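You operate a simulated robot arm through the tools that you are given. There is no shell and no other tool. Be economical: measure what you need, move in short steps, check, and stop when the job is done.

The job below is to be done with a simulated robot arm. You get a single attempt, and the scene is never put back.

Task
Put one of the end plugs from the top of the plywood bench on top of the black padded rest there.

Only the result counts: the job must be done as asked and must still hold three seconds after the hand-in. Knocking over, shifting, dropping, spilling or breaking anything else fails it.

Robot
A 6-joint arm with a two-finger parallel gripper, fixed in place. Base frame: the origin is at the foot of the arm, x ahead of it, y to its left, z up; the work surface is at about z = 0.78. Units: m, degrees, N and s.
With the tool pointing down near the work surface it reaches from about 0.26 to 0.68 m from the base axis. Its first joint turns from -66.0 to 66.0 degrees. Payload 2.9 kg.
The tool frame sits at the grasp point between the pads (the TCP): z along the fingers, y along the line on which they close. The tips reach 0.03 m beyond it. The gripper opens to 0.11 m. The fingers are 0.02 m wide and 0.01 m thick; the gripper's body (0.048 by 0.112 m) begins 0.055 m behind the TCP.
Orientation is told as [roll, pitch, yaw] about the base's x, y, z axes, in that order, counted from this pose: with the fingers straight down and closing along the base's y, the tool's x points along the base's -x, its y along +y and its z along -z.

Tools
- The arm moves only by the tool play_rows. Its argument "rows" is one flat list of numbers, 7 for each row, row after row: the closure, from 0 (fully open) to 1 (shut), then the shift along the tool's x, y, z in m, then the turn, a rotation vector about the tool's x, y, z in degrees. In form: [grip, x, y, z, wx, wy, wz, grip, x, y, z, wx, wy, wz, ...]. A call has 1 to 12 rows; each row is the pose to reach, as a shift and turn from the pose commanded when the call began, along the tool's axes at that moment. A row lasts 0.2 s, in which the tool goes at most 0.05 m and 8.6 degrees; a call with a longer step from one row to the next is refused whole, and so is a gripper value outside its range. Where a pose cannot be reached the arm comes as near as it can. A force on the tool above 40 N (or 10 N above the force at the start of the call, whichever is more), or a blocked arm, ends the call early, and 0.2 s more pass. Each finger travels about 0.108 m/s and halts on what it meets, pressing with about 29 N; the grip force reading is that of the motor and also rises with nothing between the fingers. The clock runs only during rows and for 0.2 s after the last one: add rows that repeat a pose to give the fingers time. It gives the time, the measured TCP pose, the force on the tool (base axes), the opening and the grip force at its end, in the units of the frame above (readings bear some noise).
- Cameras (640 x 400 px; columns grow to the right, rows downward): "scene" is fixed at [0.074, 0.4356, 1.3758]; the picture's right is [-0.77, -0.64, 0.00], its down [-0.41, 0.49, -0.77] and it looks along [0.49, -0.59, -0.64] (base axes); focal length 257 px, centre (320, 200). "wrist" rides on the gripper at [-0.036, 0, -0.057] in the tool frame; the picture's right is [0.00, -1.00, 0.00], its down [0.97, 0.00, -0.24] and it looks along [0.24, 0.00, 0.97] (tool axes); focal length 218 px, centre (320, 200). There is no depth. A picture from a camera that has moved, and an enlarged one, comes with that camera's place and axes in the base frame and with its lens.
- camera(camera): a new picture of that camera. The clock stands still meanwhile.
- close_up(camera, box): a new picture of the part [left, top, right, bottom] of that camera's present view, enlarged. The clock stands still meanwhile.
- job_done(): hands the job in; it is judged then, once.

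Work in short steps. Places have to be worked out from the pictures, the camera data and where the tool is seen: move nearer, look again, correct. Check each grasp and each placing, and mend what went wrong. You have 90 turns and 38 pictures in all, those below and enlarged ones among them. Open the gripper and draw the arm clear of the work before you hand the job in, unless the task says otherwise; then end with one line.

The tools are called after "Call:" as a command line: name --argument value ..., lists and objects as JSON in quotes. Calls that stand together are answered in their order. play_rows: Moves the arm, as the interface text tells. Its arguments: {"type":"object","properties":{"rows":{"type":"array"}},"required":["rows"]} The other tools are called the same way: camera (camera) takes a picture; close_up (camera, box) takes an enlarged picture of a part of a camera's view; job_done () hands the job in.

At the start:

```text
time_s: 0.0
ee_pos: [0.4808, 0.0367, 1.1064]
ee_rot: [0.0, -0.1, 0.0]
force: [-1.2, -0.6, 0.1]
grip_width: 0.1097
grasp_force: 0.0
```

scene: 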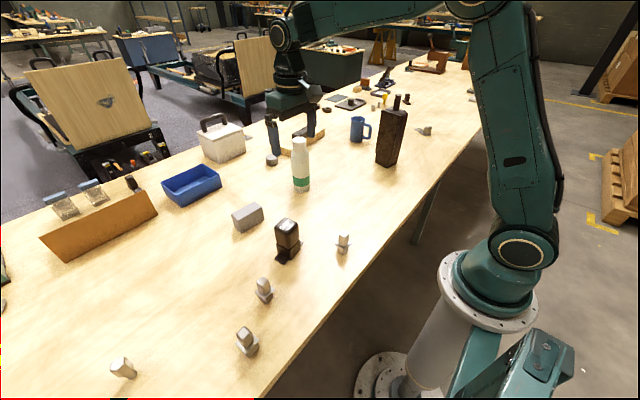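
wrist: 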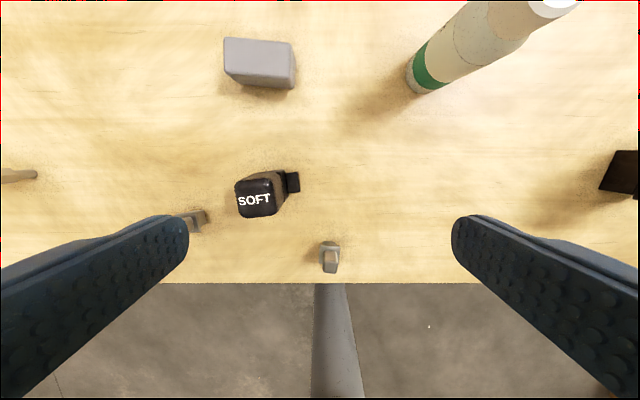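

The dark block marked "SOFT" may be the padded rest, and several grey plugs lie on the bench. I'll look closer at both.

Call:
close_up --camera "scene" --box '[200, 180, 380, 300]'

Call:
close_up --camera "scene" --box '[80, 260, 300, 400]'

Call:
close_up --camera "wrist" --box '[160, 140, 380, 290]'

Call:
close_up --camera "scene" --box '[250, 60, 470, 200]'

```text
3.33 times, centred on (290, 240) of scene
camera zoom: at [0.074, 0.4356, 1.3758], right [-0.77, -0.64, 0.0], down [-0.41, 0.49, -0.77], along [0.49, -0.59, -0.64], focal length 857 px, centre (420, 67)
```

zoom: 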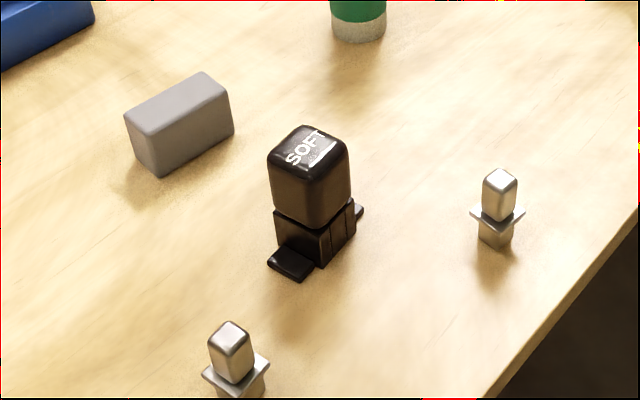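

```text
2.86 times, centred on (190, 330) of scene
camera zoom: at [0.074, 0.4356, 1.3758], right [-0.77, -0.64, 0.0], down [-0.41, 0.49, -0.77], along [0.49, -0.59, -0.64], focal length 734 px, centre (691, -171)
```

zoom: 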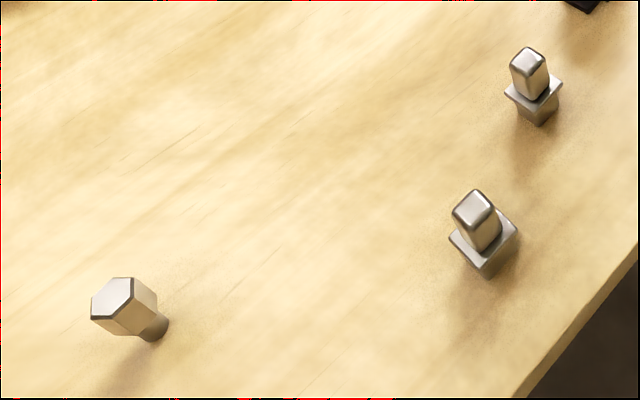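

```text
2.67 times, centred on (270, 215) of wrist
camera zoom: at [0.5178, 0.0364, 1.1639], right [0.0, -1.0, 0.0], down [-0.97, 0.0, 0.24], along [-0.24, 0.0, -0.97], focal length 582 px, centre (453, 160)
```

zoom: 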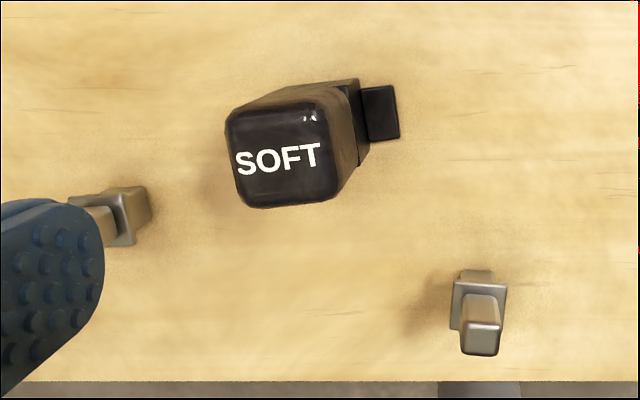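

```text
2.86 times, centred on (360, 130) of scene
camera zoom: at [0.074, 0.4356, 1.3758], right [-0.77, -0.64, 0.0], down [-0.41, 0.49, -0.77], along [0.49, -0.59, -0.64], focal length 734 px, centre (206, 400)
```

zoom: 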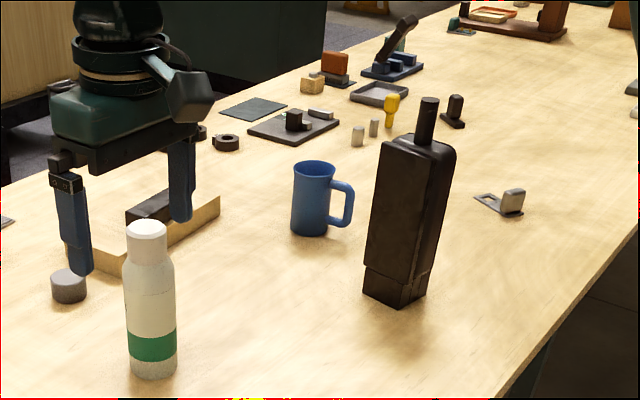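

The SOFT block is the padded rest: its top is at about (0.447, 0.123, 0.883) and roughly 5 cm square. The nearest square end plug stands at about (0.329, 0.021) and its top is near 0.845. I'll move above it and look.

Call:
play_rows --rows '[0, 0.03, -0.003, 0.02, 0, 0, 0, 0, 0.06, -0.006, 0.05, 0, 0, 0, 0, 0.09, -0.009, 0.08, 0, 0, 0, 0, 0.12, -0.012, 0.11, 0, 0, 0, 0, 0.14, -0.015, 0.14, 0, 0, 0, 0, 0.152, -0.016, 0.156, 0, 0, 0, 0, 0.152, -0.016, 0.156, 0, 0, 0]'

Call:
camera --camera "wrist"

Call:
camera --camera "scene"

```text
time_s: 1.6
ee_pos: [0.3292, 0.0224, 0.9509]
ee_rot: [0.0, 0.1, 0.0]
force: [0.5, 0.2, 1.0]
grip_width: 0.1101
grasp_force: 0.0
```

```text
31 pictures are left
camera wrist: at [0.3656, 0.0222, 1.0082], right [0.0, -1.0, 0.0], down [-0.97, 0.0, 0.24], along [-0.24, 0.0, -0.97], focal length 218 px, centre (320, 200)
```

wrist: 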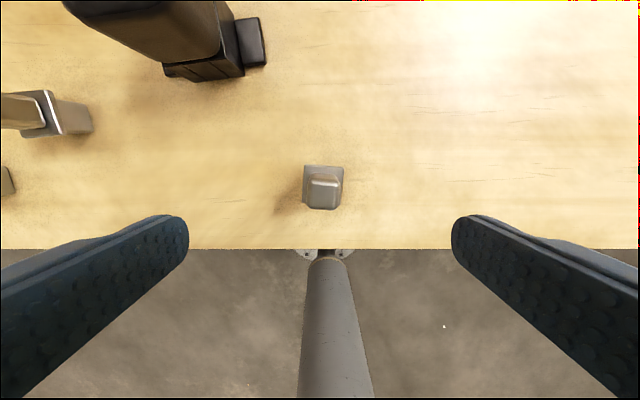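

```text
30 pictures are left
```

scene: 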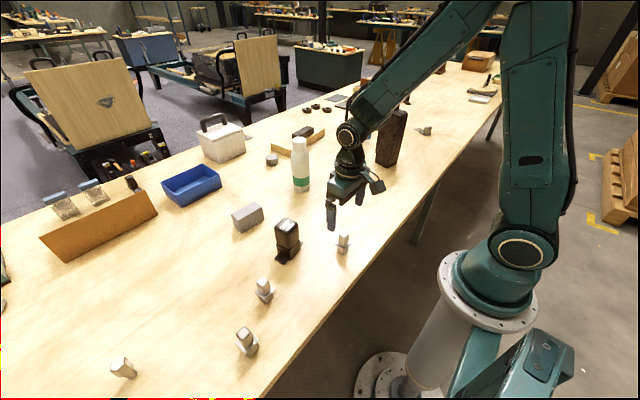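

The plug is centred. Before grasping I'll check its yaw closely, and rule out the dark item behind the bottle as the rest.

Call:
close_up --camera "wrist" --box '[272, 150, 372, 220]'

Call:
close_up --camera "scene" --box '[255, 90, 375, 170]'

Call:
close_up --camera "scene" --box '[310, 220, 370, 260]'

```text
5.71 times, centred on (322, 185) of wrist
camera zoom: at [0.3656, 0.0222, 1.0082], right [0.0, -1.0, 0.0], down [-0.97, 0.0, 0.24], along [-0.24, 0.0, -0.97], focal length 1247 px, centre (309, 286)
```

zoom: 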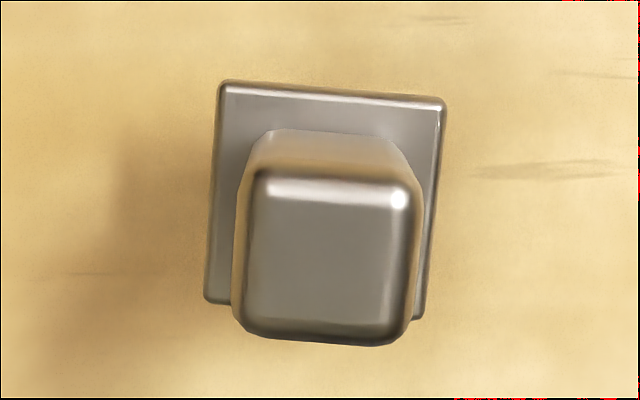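

```text
5.00 times, centred on (315, 130) of scene
camera zoom: at [0.074, 0.4356, 1.3758], right [-0.77, -0.64, 0.0], down [-0.41, 0.49, -0.77], along [0.49, -0.59, -0.64], focal length 1285 px, centre (345, 550)
```

zoom: 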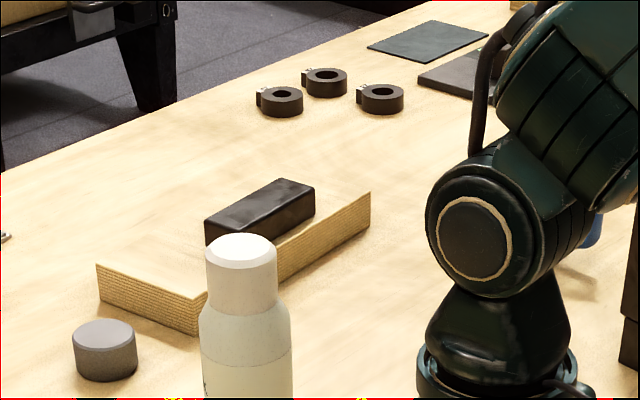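

```text
10.00 times, centred on (340, 240) of scene
camera zoom: at [0.074, 0.4356, 1.3758], right [-0.77, -0.64, 0.0], down [-0.41, 0.49, -0.77], along [0.49, -0.59, -0.64], focal length 2570 px, centre (120, -200)
```

zoom: 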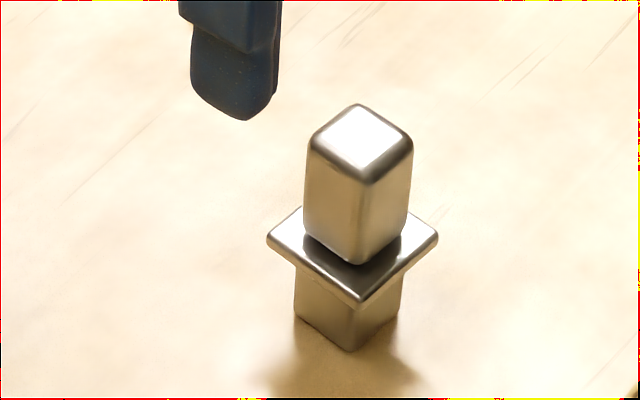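

The plug stands at about (0.329, 0.0195) and is turned about 4° clockwise; its stalk spans roughly z 0.812–0.843. The black item behind the bottle is a brush, so the SOFT block is the rest. I'll go down and grip the stalk just above the flange.

Call:
play_rows --rows '[0, 0, -0.003, 0.035, 0, 0, 3.8, 0, 0, -0.003, 0.07, 0, 0, 3.8, 0, 0, -0.003, 0.09, 0, 0, 3.8, 0, 0, -0.003, 0.103, 0, 0, 3.8, 0, 0, -0.003, 0.103, 0, 0, 3.8]'

Call:
close_up --camera "scene" --box '[295, 200, 385, 260]'

Call:
camera --camera "wrist"

```text
time_s: 2.8
ee_pos: [0.3288, 0.017, 0.8486]
ee_rot: [0.0, 0.0, -3.9]
force: [-0.3, -0.4, 0.8]
grip_width: 0.1101
grasp_force: 0.0
```

```text
6.67 times, centred on (340, 230) of scene
camera zoom: at [0.074, 0.4356, 1.3758], right [-0.77, -0.64, 0.0], down [-0.41, 0.49, -0.77], along [0.49, -0.59, -0.64], focal length 1713 px, centre (187, 0)
```

zoom: 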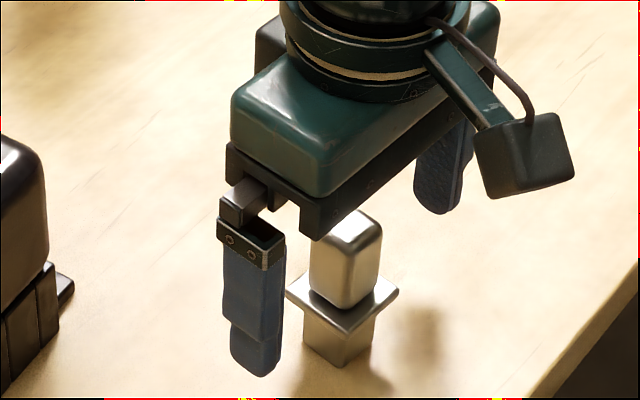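

```text
25 pictures are left
camera wrist: at [0.3658, 0.0144, 0.9055], right [-0.07, -1.0, 0.0], down [-0.97, 0.06, 0.24], along [-0.24, 0.02, -0.97], focal length 218 px, centre (320, 200)
```

wrist: 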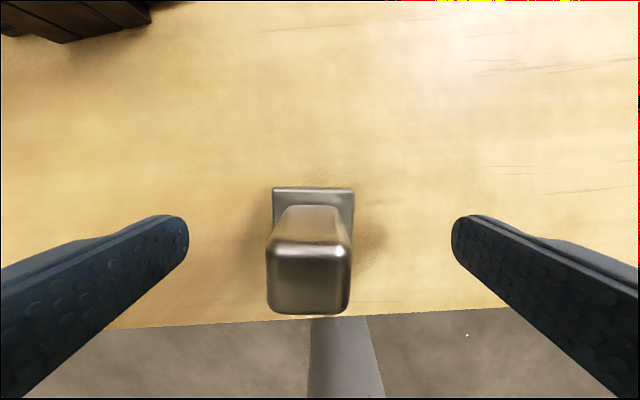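

The plug sits about 3 mm to +y of the tool centre. I'll correct that and close the gripper.

Call:
play_rows --rows '[0, 0, 0.0033, 0.001, 0, 0, 0, 0, 0, 0.0033, 0.001, 0, 0, 0, 1, 0, 0.0033, 0.001, 0, 0, 0, 1, 0, 0.0033, 0.001, 0, 0, 0, 1, 0, 0.0033, 0.001, 0, 0, 0, 1, 0, 0.0033, 0.001, 0, 0, 0]'

Call:
camera --camera "wrist"

```text
time_s: 4.2
ee_pos: [0.3299, 0.0211, 0.8466]
ee_rot: [-0.1, 0.0, -3.8]
force: [0.2, -0.6, 1.0]
grip_width: 0.0235
grasp_force: 29.2
```

```text
24 pictures are left
camera wrist: at [0.3661, 0.0183, 0.9041], right [-0.07, -1.0, 0.0], down [-0.97, 0.06, 0.24], along [-0.24, 0.02, -0.97], focal length 218 px, centre (320, 200)
```

wrist: 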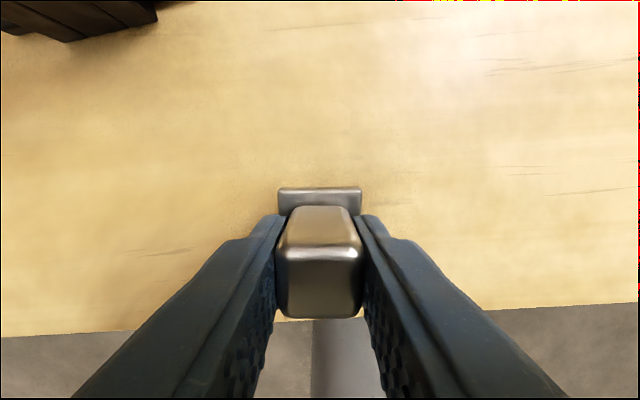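

The stalk is gripped at a width of 23.5 mm. I'll lift straight up.

Call:
play_rows --rows '[1, 0, 0, -0.02, 0, 0, 0, 1, 0, 0, -0.05, 0, 0, 0, 1, 0, 0, -0.085, 0, 0, 0, 1, 0, 0, -0.12, 0, 0, 0, 1, 0, 0, -0.15, 0, 0, 0, 1, 0, 0, -0.165, 0, 0, 0, 1, 0, 0, -0.165, 0, 0, 0]'

Call:
camera --camera "wrist"

Call:
close_up --camera "scene" --box '[250, 150, 400, 270]'

```text
time_s: 5.8
ee_pos: [0.3299, 0.0224, 1.0117]
ee_rot: [0.0, 0.0, -3.7]
force: [-0.4, 0.1, -1.7]
grip_width: 0.0232
grasp_force: 29.1
```

```text
23 pictures are left
camera wrist: at [0.3659, 0.0191, 1.0687], right [-0.07, -1.0, 0.0], down [-0.97, 0.06, 0.24], along [-0.24, 0.02, -0.97], focal length 218 px, centre (320, 200)
```

wrist: 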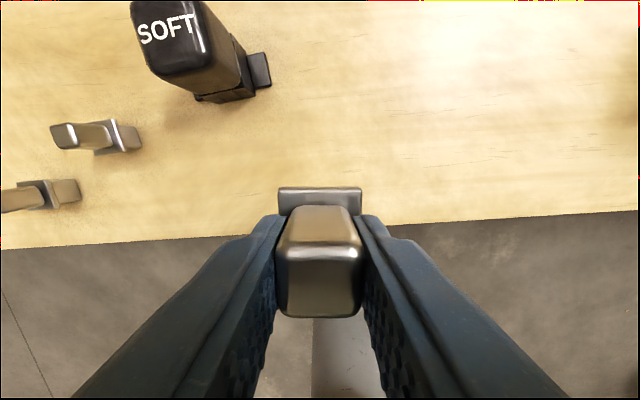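

```text
3.33 times, centred on (325, 210) of scene
camera zoom: at [0.074, 0.4356, 1.3758], right [-0.77, -0.64, 0.0], down [-0.41, 0.49, -0.77], along [0.49, -0.59, -0.64], focal length 857 px, centre (303, 167)
```

zoom: 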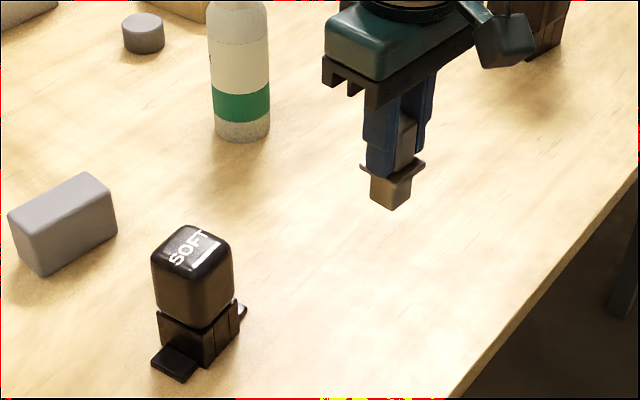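

The plug is held securely. I'll move beside the rest at the same height to measure its top.

Call:
play_rows --rows '[1, -0.01, 0.02, 0, 0, 0, -1, 1, -0.023, 0.045, 0, 0, 0, -2, 1, -0.035, 0.07, 0, 0, 0, -3, 1, -0.046, 0.092, 0, 0, 0, -3.8, 1, -0.053, 0.104, 0, 0, 0, -3.8, 1, -0.053, 0.104, 0, 0, 0, -3.8]'

Call:
camera --camera "wrist"

Call:
close_up --camera "scene" --box '[250, 200, 325, 250]'

```text
time_s: 7.2
ee_pos: [0.3912, 0.121, 1.0125]
ee_rot: [-0.1, 0.0, 0.0]
force: [0.1, -0.4, -0.6]
grip_width: 0.0231
grasp_force: 28.8
```

```text
21 pictures are left
camera wrist: at [0.4278, 0.1209, 1.068], right [0.0, -1.0, 0.0], down [-0.97, 0.0, 0.24], along [-0.24, 0.0, -0.97], focal length 218 px, centre (320, 200)
```

wrist: 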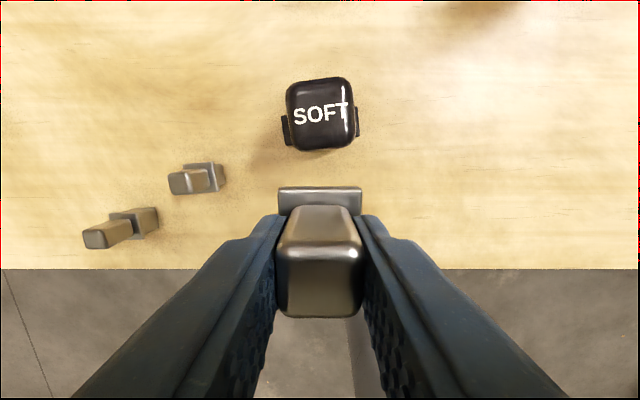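

```text
8.00 times, centred on (288, 225) of scene
camera zoom: at [0.074, 0.4356, 1.3758], right [-0.77, -0.64, 0.0], down [-0.41, 0.49, -0.77], along [0.49, -0.59, -0.64], focal length 2056 px, centre (580, 0)
```

zoom: 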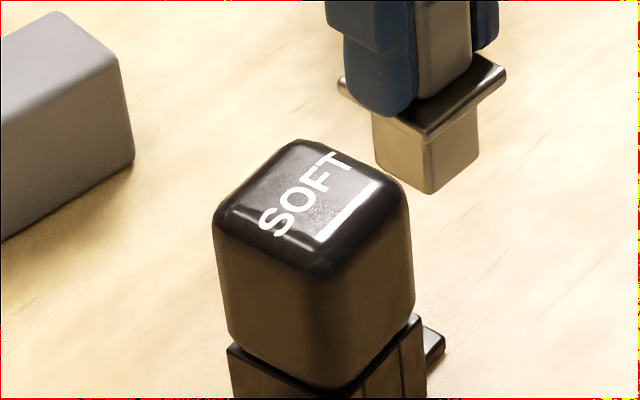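

The rest's top centre measures (0.4535, 0.120, 0.880), so contact should come at a TCP height of about 0.947. I'll move over it and stop about 15 mm above.

Call:
play_rows --rows '[1, -0.02, 0, 0, 0, 0, 0, 1, -0.045, 0, 0, 0, 0, 0, 1, -0.0623, 0, 0, 0, 0, 0, 1, -0.0623, -0.0005, 0.02, 0, 0, 0, 1, -0.0623, -0.0005, 0.04, 0, 0, 0, 1, -0.0623, -0.0005, 0.05, 0, 0, 0, 1, -0.0623, -0.0005, 0.05, 0, 0, 0]'

Call:
close_up --camera "scene" --box '[250, 190, 325, 240]'

Call:
camera --camera "wrist"

```text
time_s: 8.8
ee_pos: [0.4516, 0.1209, 0.9613]
ee_rot: [0.0, 0.0, 0.0]
force: [-1.0, 1.2, -0.3]
grip_width: 0.0235
grasp_force: 29.3
```

```text
8.00 times, centred on (288, 215) of scene
camera zoom: at [0.074, 0.4356, 1.3758], right [-0.77, -0.64, 0.0], down [-0.41, 0.49, -0.77], along [0.49, -0.59, -0.64], focal length 2056 px, centre (580, 80)
```

zoom: 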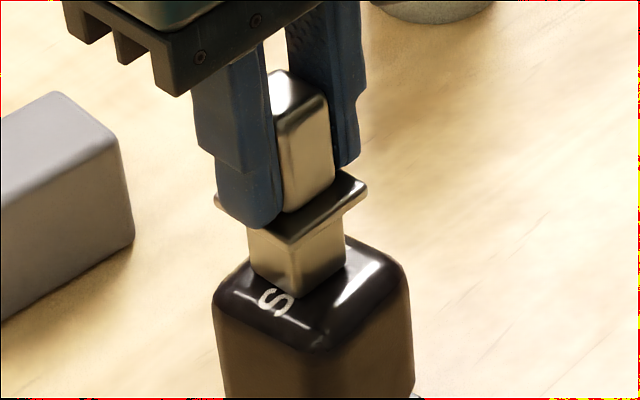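

```text
18 pictures are left
camera wrist: at [0.4885, 0.1207, 1.0182], right [0.0, -1.0, 0.0], down [-0.97, 0.0, 0.24], along [-0.24, 0.0, -0.97], focal length 218 px, centre (320, 200)
```

wrist: 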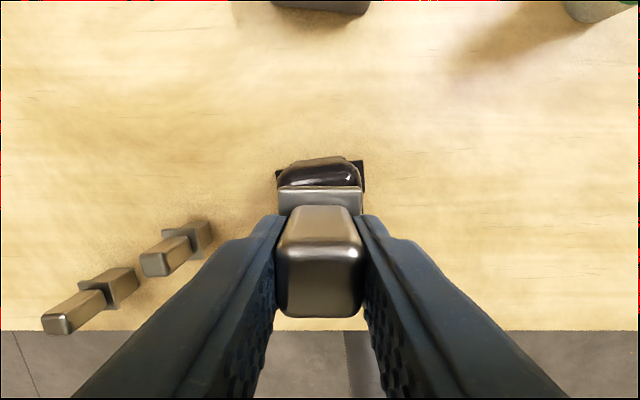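

The plug is above the rest, well inside its top. I'll shift it 2 mm toward the centre and lower it slowly, watching the force.

Call:
play_rows --rows '[1, -0.002, -0.002, 0.003, 0, 0, 0, 1, -0.002, -0.002, 0.006, 0, 0, 0, 1, -0.002, -0.002, 0.008, 0, 0, 0, 1, -0.002, -0.002, 0.01, 0, 0, 0, 1, -0.002, -0.002, 0.0115, 0, 0, 0, 1, -0.002, -0.002, 0.0115, 0, 0, 0]'

Call:
close_up --camera "scene" --box '[250, 190, 325, 240]'

```text
time_s: 9.5
ee_pos: [0.4545, 0.1195, 0.9607]
ee_rot: [0.2, -0.4, 0.2]
force: [-3.2, 0.1, 7.3]
grip_width: 0.0234
grasp_force: 29.1
stopped in row 3: the force on the tool passed its limit (the readings are from after the stop); the commanded pose is now the measured one
```

```text
8.00 times, centred on (288, 215) of scene
camera zoom: at [0.0738, 0.4356, 1.3758], right [-0.77, -0.64, 0.0], down [-0.41, 0.49, -0.77], along [0.49, -0.59, -0.64], focal length 2056 px, centre (580, 80)
```

zoom: 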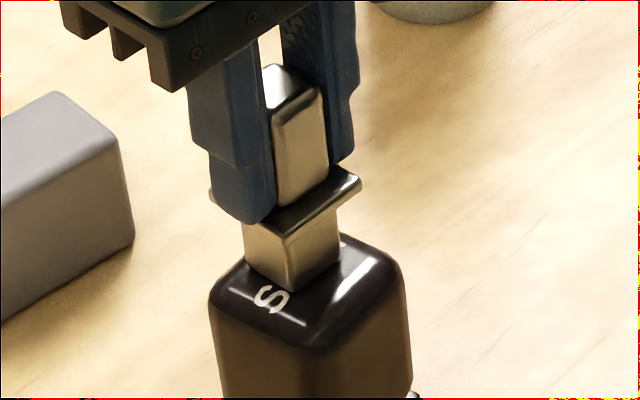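

Contact came about 1 cm earlier than I estimated. I'll check both views before going on.

Call:
camera --camera "wrist"

Call:
camera --camera "scene"

```text
16 pictures are left
camera wrist: at [0.4916, 0.1197, 1.0176], right [0.0, -1.0, 0.0], down [-0.97, 0.0, 0.23], along [-0.23, 0.0, -0.97], focal length 218 px, centre (320, 200)
```

wrist: 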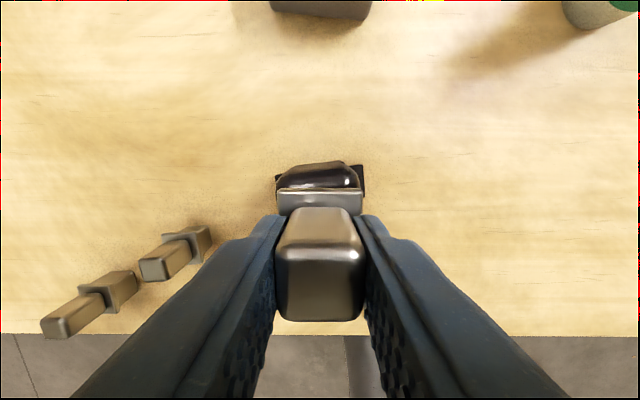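

```text
15 pictures are left
```

scene: 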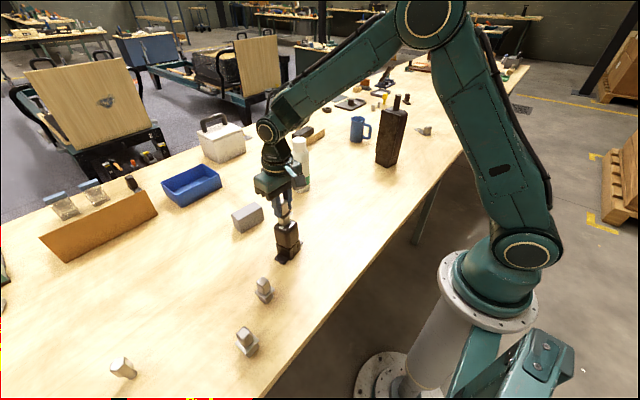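

Nothing else was touched, and the rest's base hasn't moved; its top is simply nearer z 0.888. The plug is a few mm toward the far edge, so I'll lift slightly, recentre and lower gently.

Call:
play_rows --rows '[1, 0, 0, -0.004, 0, 0, 0, 1, 0, 0, -0.008, 0, 0, 0, 1, 0.004, 0.003, -0.008, 0, 0, 0, 1, 0.004, 0.003, -0.008, 0, 0, 0, 1, 0.004, 0.003, -0.008, 0, 0, 0]'

Call:
close_up --camera "scene" --box '[250, 190, 325, 240]'

```text
time_s: 10.7
ee_pos: [0.4511, 0.1232, 0.9686]
ee_rot: [0.3, -0.4, 0.1]
force: [0.1, 0.6, -0.2]
grip_width: 0.0233
grasp_force: 29.2
```

```text
8.00 times, centred on (288, 215) of scene
camera zoom: at [0.074, 0.4356, 1.3758], right [-0.77, -0.64, 0.0], down [-0.41, 0.49, -0.77], along [0.49, -0.59, -0.64], focal length 2056 px, centre (580, 80)
```

zoom: 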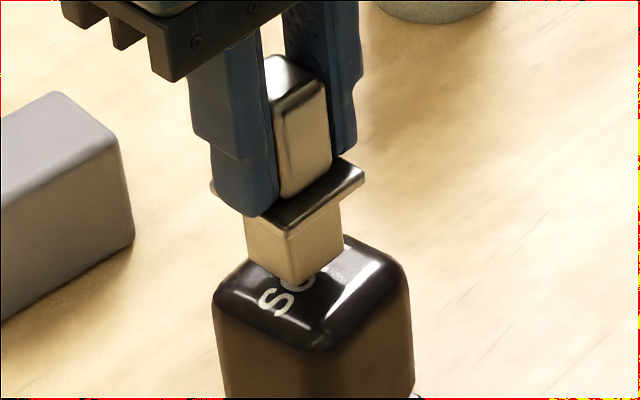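

The rest's top sprang back to its original place, so it only flexed. I'll shift 3 mm in -x and lower in 1.5 mm steps.

Call:
play_rows --rows '[1, 0.003, 0, 0, -0.3, 0.4, 0, 1, 0.003, 0, 0.003, -0.3, 0.4, 0, 1, 0.003, 0, 0.005, -0.3, 0.4, 0, 1, 0.003, 0, 0.0065, -0.3, 0.4, 0, 1, 0.003, 0, 0.008, -0.3, 0.4, 0, 1, 0.003, 0, 0.008, -0.3, 0.4, 0]'

Call:
close_up --camera "scene" --box '[250, 190, 325, 240]'

```text
time_s: 12.1
ee_pos: [0.4474, 0.1226, 0.9601]
ee_rot: [0.4, 0.1, 0.1]
force: [-0.8, -0.6, 5.6]
grip_width: 0.0231
grasp_force: 28.9
```

```text
8.00 times, centred on (288, 215) of scene
camera zoom: at [0.0739, 0.4355, 1.3758], right [-0.77, -0.64, 0.0], down [-0.41, 0.49, -0.77], along [0.49, -0.59, -0.64], focal length 2056 px, centre (580, 80)
```

zoom: 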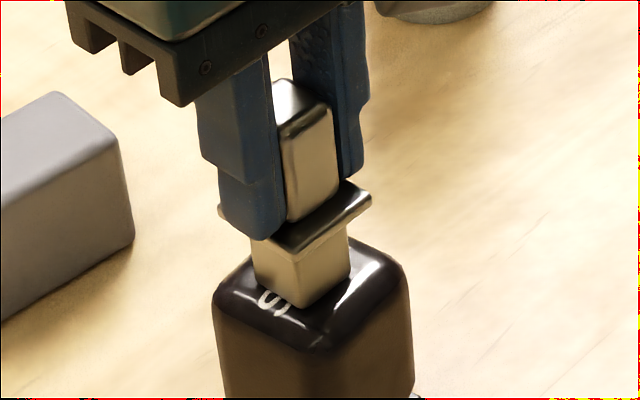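

The plug is in contact at about 5.6 N and close to centre. I'll ease the load slightly and open slowly.

Call:
play_rows --rows '[1, 0, 0, -0.0005, 0, 0, 0, 0.76, 0, 0, -0.0005, 0, 0, 0, 0.72, 0, 0, -0.0005, 0, 0, 0, 0.66, 0, 0, -0.0005, 0, 0, 0, 0.55, 0, 0, -0.0005, 0, 0, 0, 0.4, 0, 0, -0.0005, 0, 0, 0, 0.4, 0, 0, -0.0005, 0, 0, 0]'

Call:
close_up --camera "scene" --box '[250, 190, 325, 240]'

Call:
camera --camera "wrist"

```text
time_s: 13.7
ee_pos: [0.4479, 0.123, 0.9606]
ee_rot: [0.5, -0.1, 0.2]
force: [-0.5, 0.7, 0.1]
grip_width: 0.0662
grasp_force: 0.1
```

```text
8.00 times, centred on (288, 215) of scene
camera zoom: at [0.074, 0.4356, 1.3758], right [-0.77, -0.64, 0.0], down [-0.41, 0.49, -0.77], along [0.49, -0.59, -0.64], focal length 2056 px, centre (580, 80)
```

zoom: 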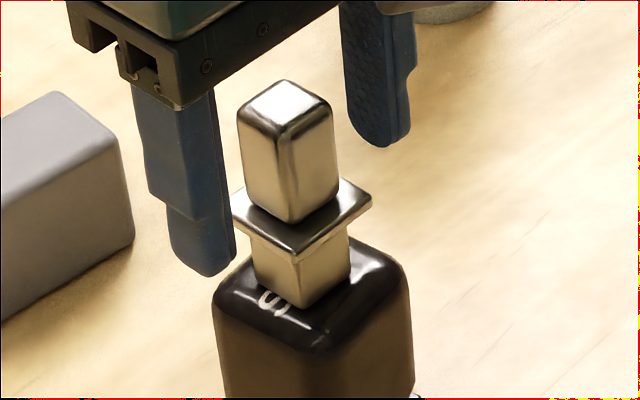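

```text
11 pictures are left
camera wrist: at [0.4849, 0.122, 1.0173], right [0.0, -1.0, -0.01], down [-0.97, 0.0, 0.24], along [-0.24, 0.01, -0.97], focal length 218 px, centre (320, 200)
```

wrist: 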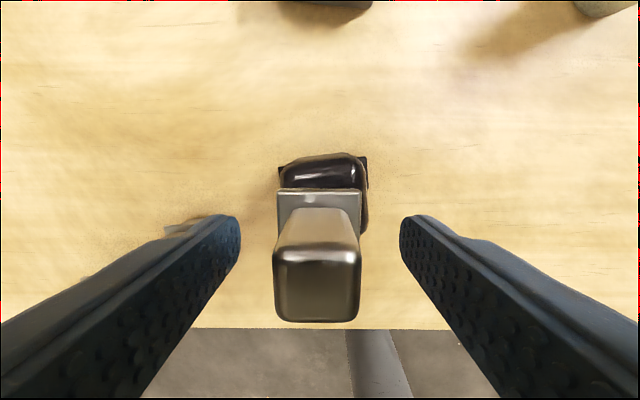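

The plug stands on the rest on its own and the fingers are clear of it. I'll retreat straight up, opening fully, then check.

Call:
play_rows --rows '[0.4, 0, 0, -0.015, 0, 0, 0, 0.4, 0, 0, -0.04, 0, 0, 0, 0.3, 0, 0, -0.075, 0, 0, 0, 0, 0, 0, -0.11, 0, 0, 0, 0, 0, 0, -0.14, 0, 0, 0, 0, 0, 0, -0.16, 0, 0, 0, 0, 0, 0, -0.16, 0, 0, 0, 0, 0, 0, -0.16, 0, 0, 0, 0, 0, 0, -0.16, 0, 0, 0, 0, 0, 0, -0.16, 0, 0, 0]'

Call:
close_up --camera "scene" --box '[230, 170, 350, 270]'

Call:
camera --camera "wrist"

```text
time_s: 15.9
ee_pos: [0.448, 0.1204, 1.1189]
ee_rot: [0.5, 0.0, 0.3]
force: [0.8, 0.1, 0.9]
grip_width: 0.1101
grasp_force: 0.1
```

```text
4.00 times, centred on (290, 220) of scene
camera zoom: at [0.074, 0.4356, 1.3758], right [-0.77, -0.64, 0.0], down [-0.41, 0.49, -0.77], along [0.49, -0.59, -0.64], focal length 1028 px, centre (440, 120)
```

zoom: 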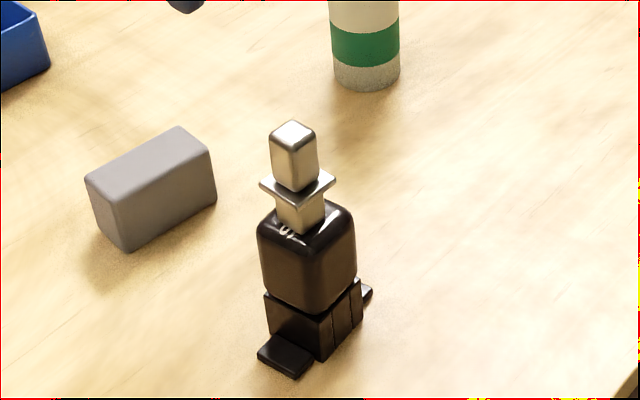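

```text
9 pictures are left
camera wrist: at [0.4843, 0.1203, 1.1764], right [0.0, -1.0, -0.01], down [-0.97, 0.0, 0.24], along [-0.24, 0.01, -0.97], focal length 218 px, centre (320, 200)
```

wrist: 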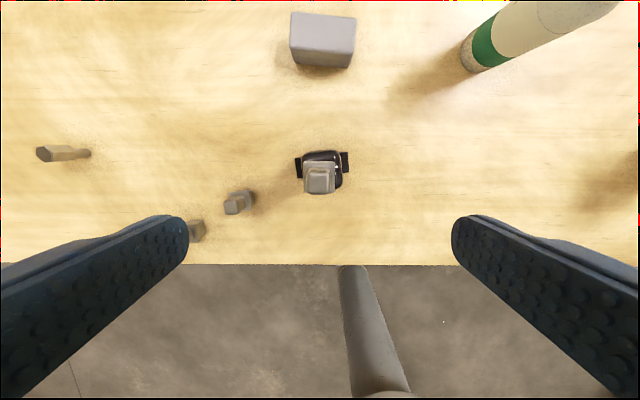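

The plug stands upright and steady on the rest, nothing else has moved, and the arm is clear with the gripper open. I'm handing in.

Call:
job_done

```text
The job is handed in.
```

I put one end plug upright on top of the black padded "SOFT" rest; it was standing there steadily when I handed the job in, and the rest and the objects around it looked undisturbed.
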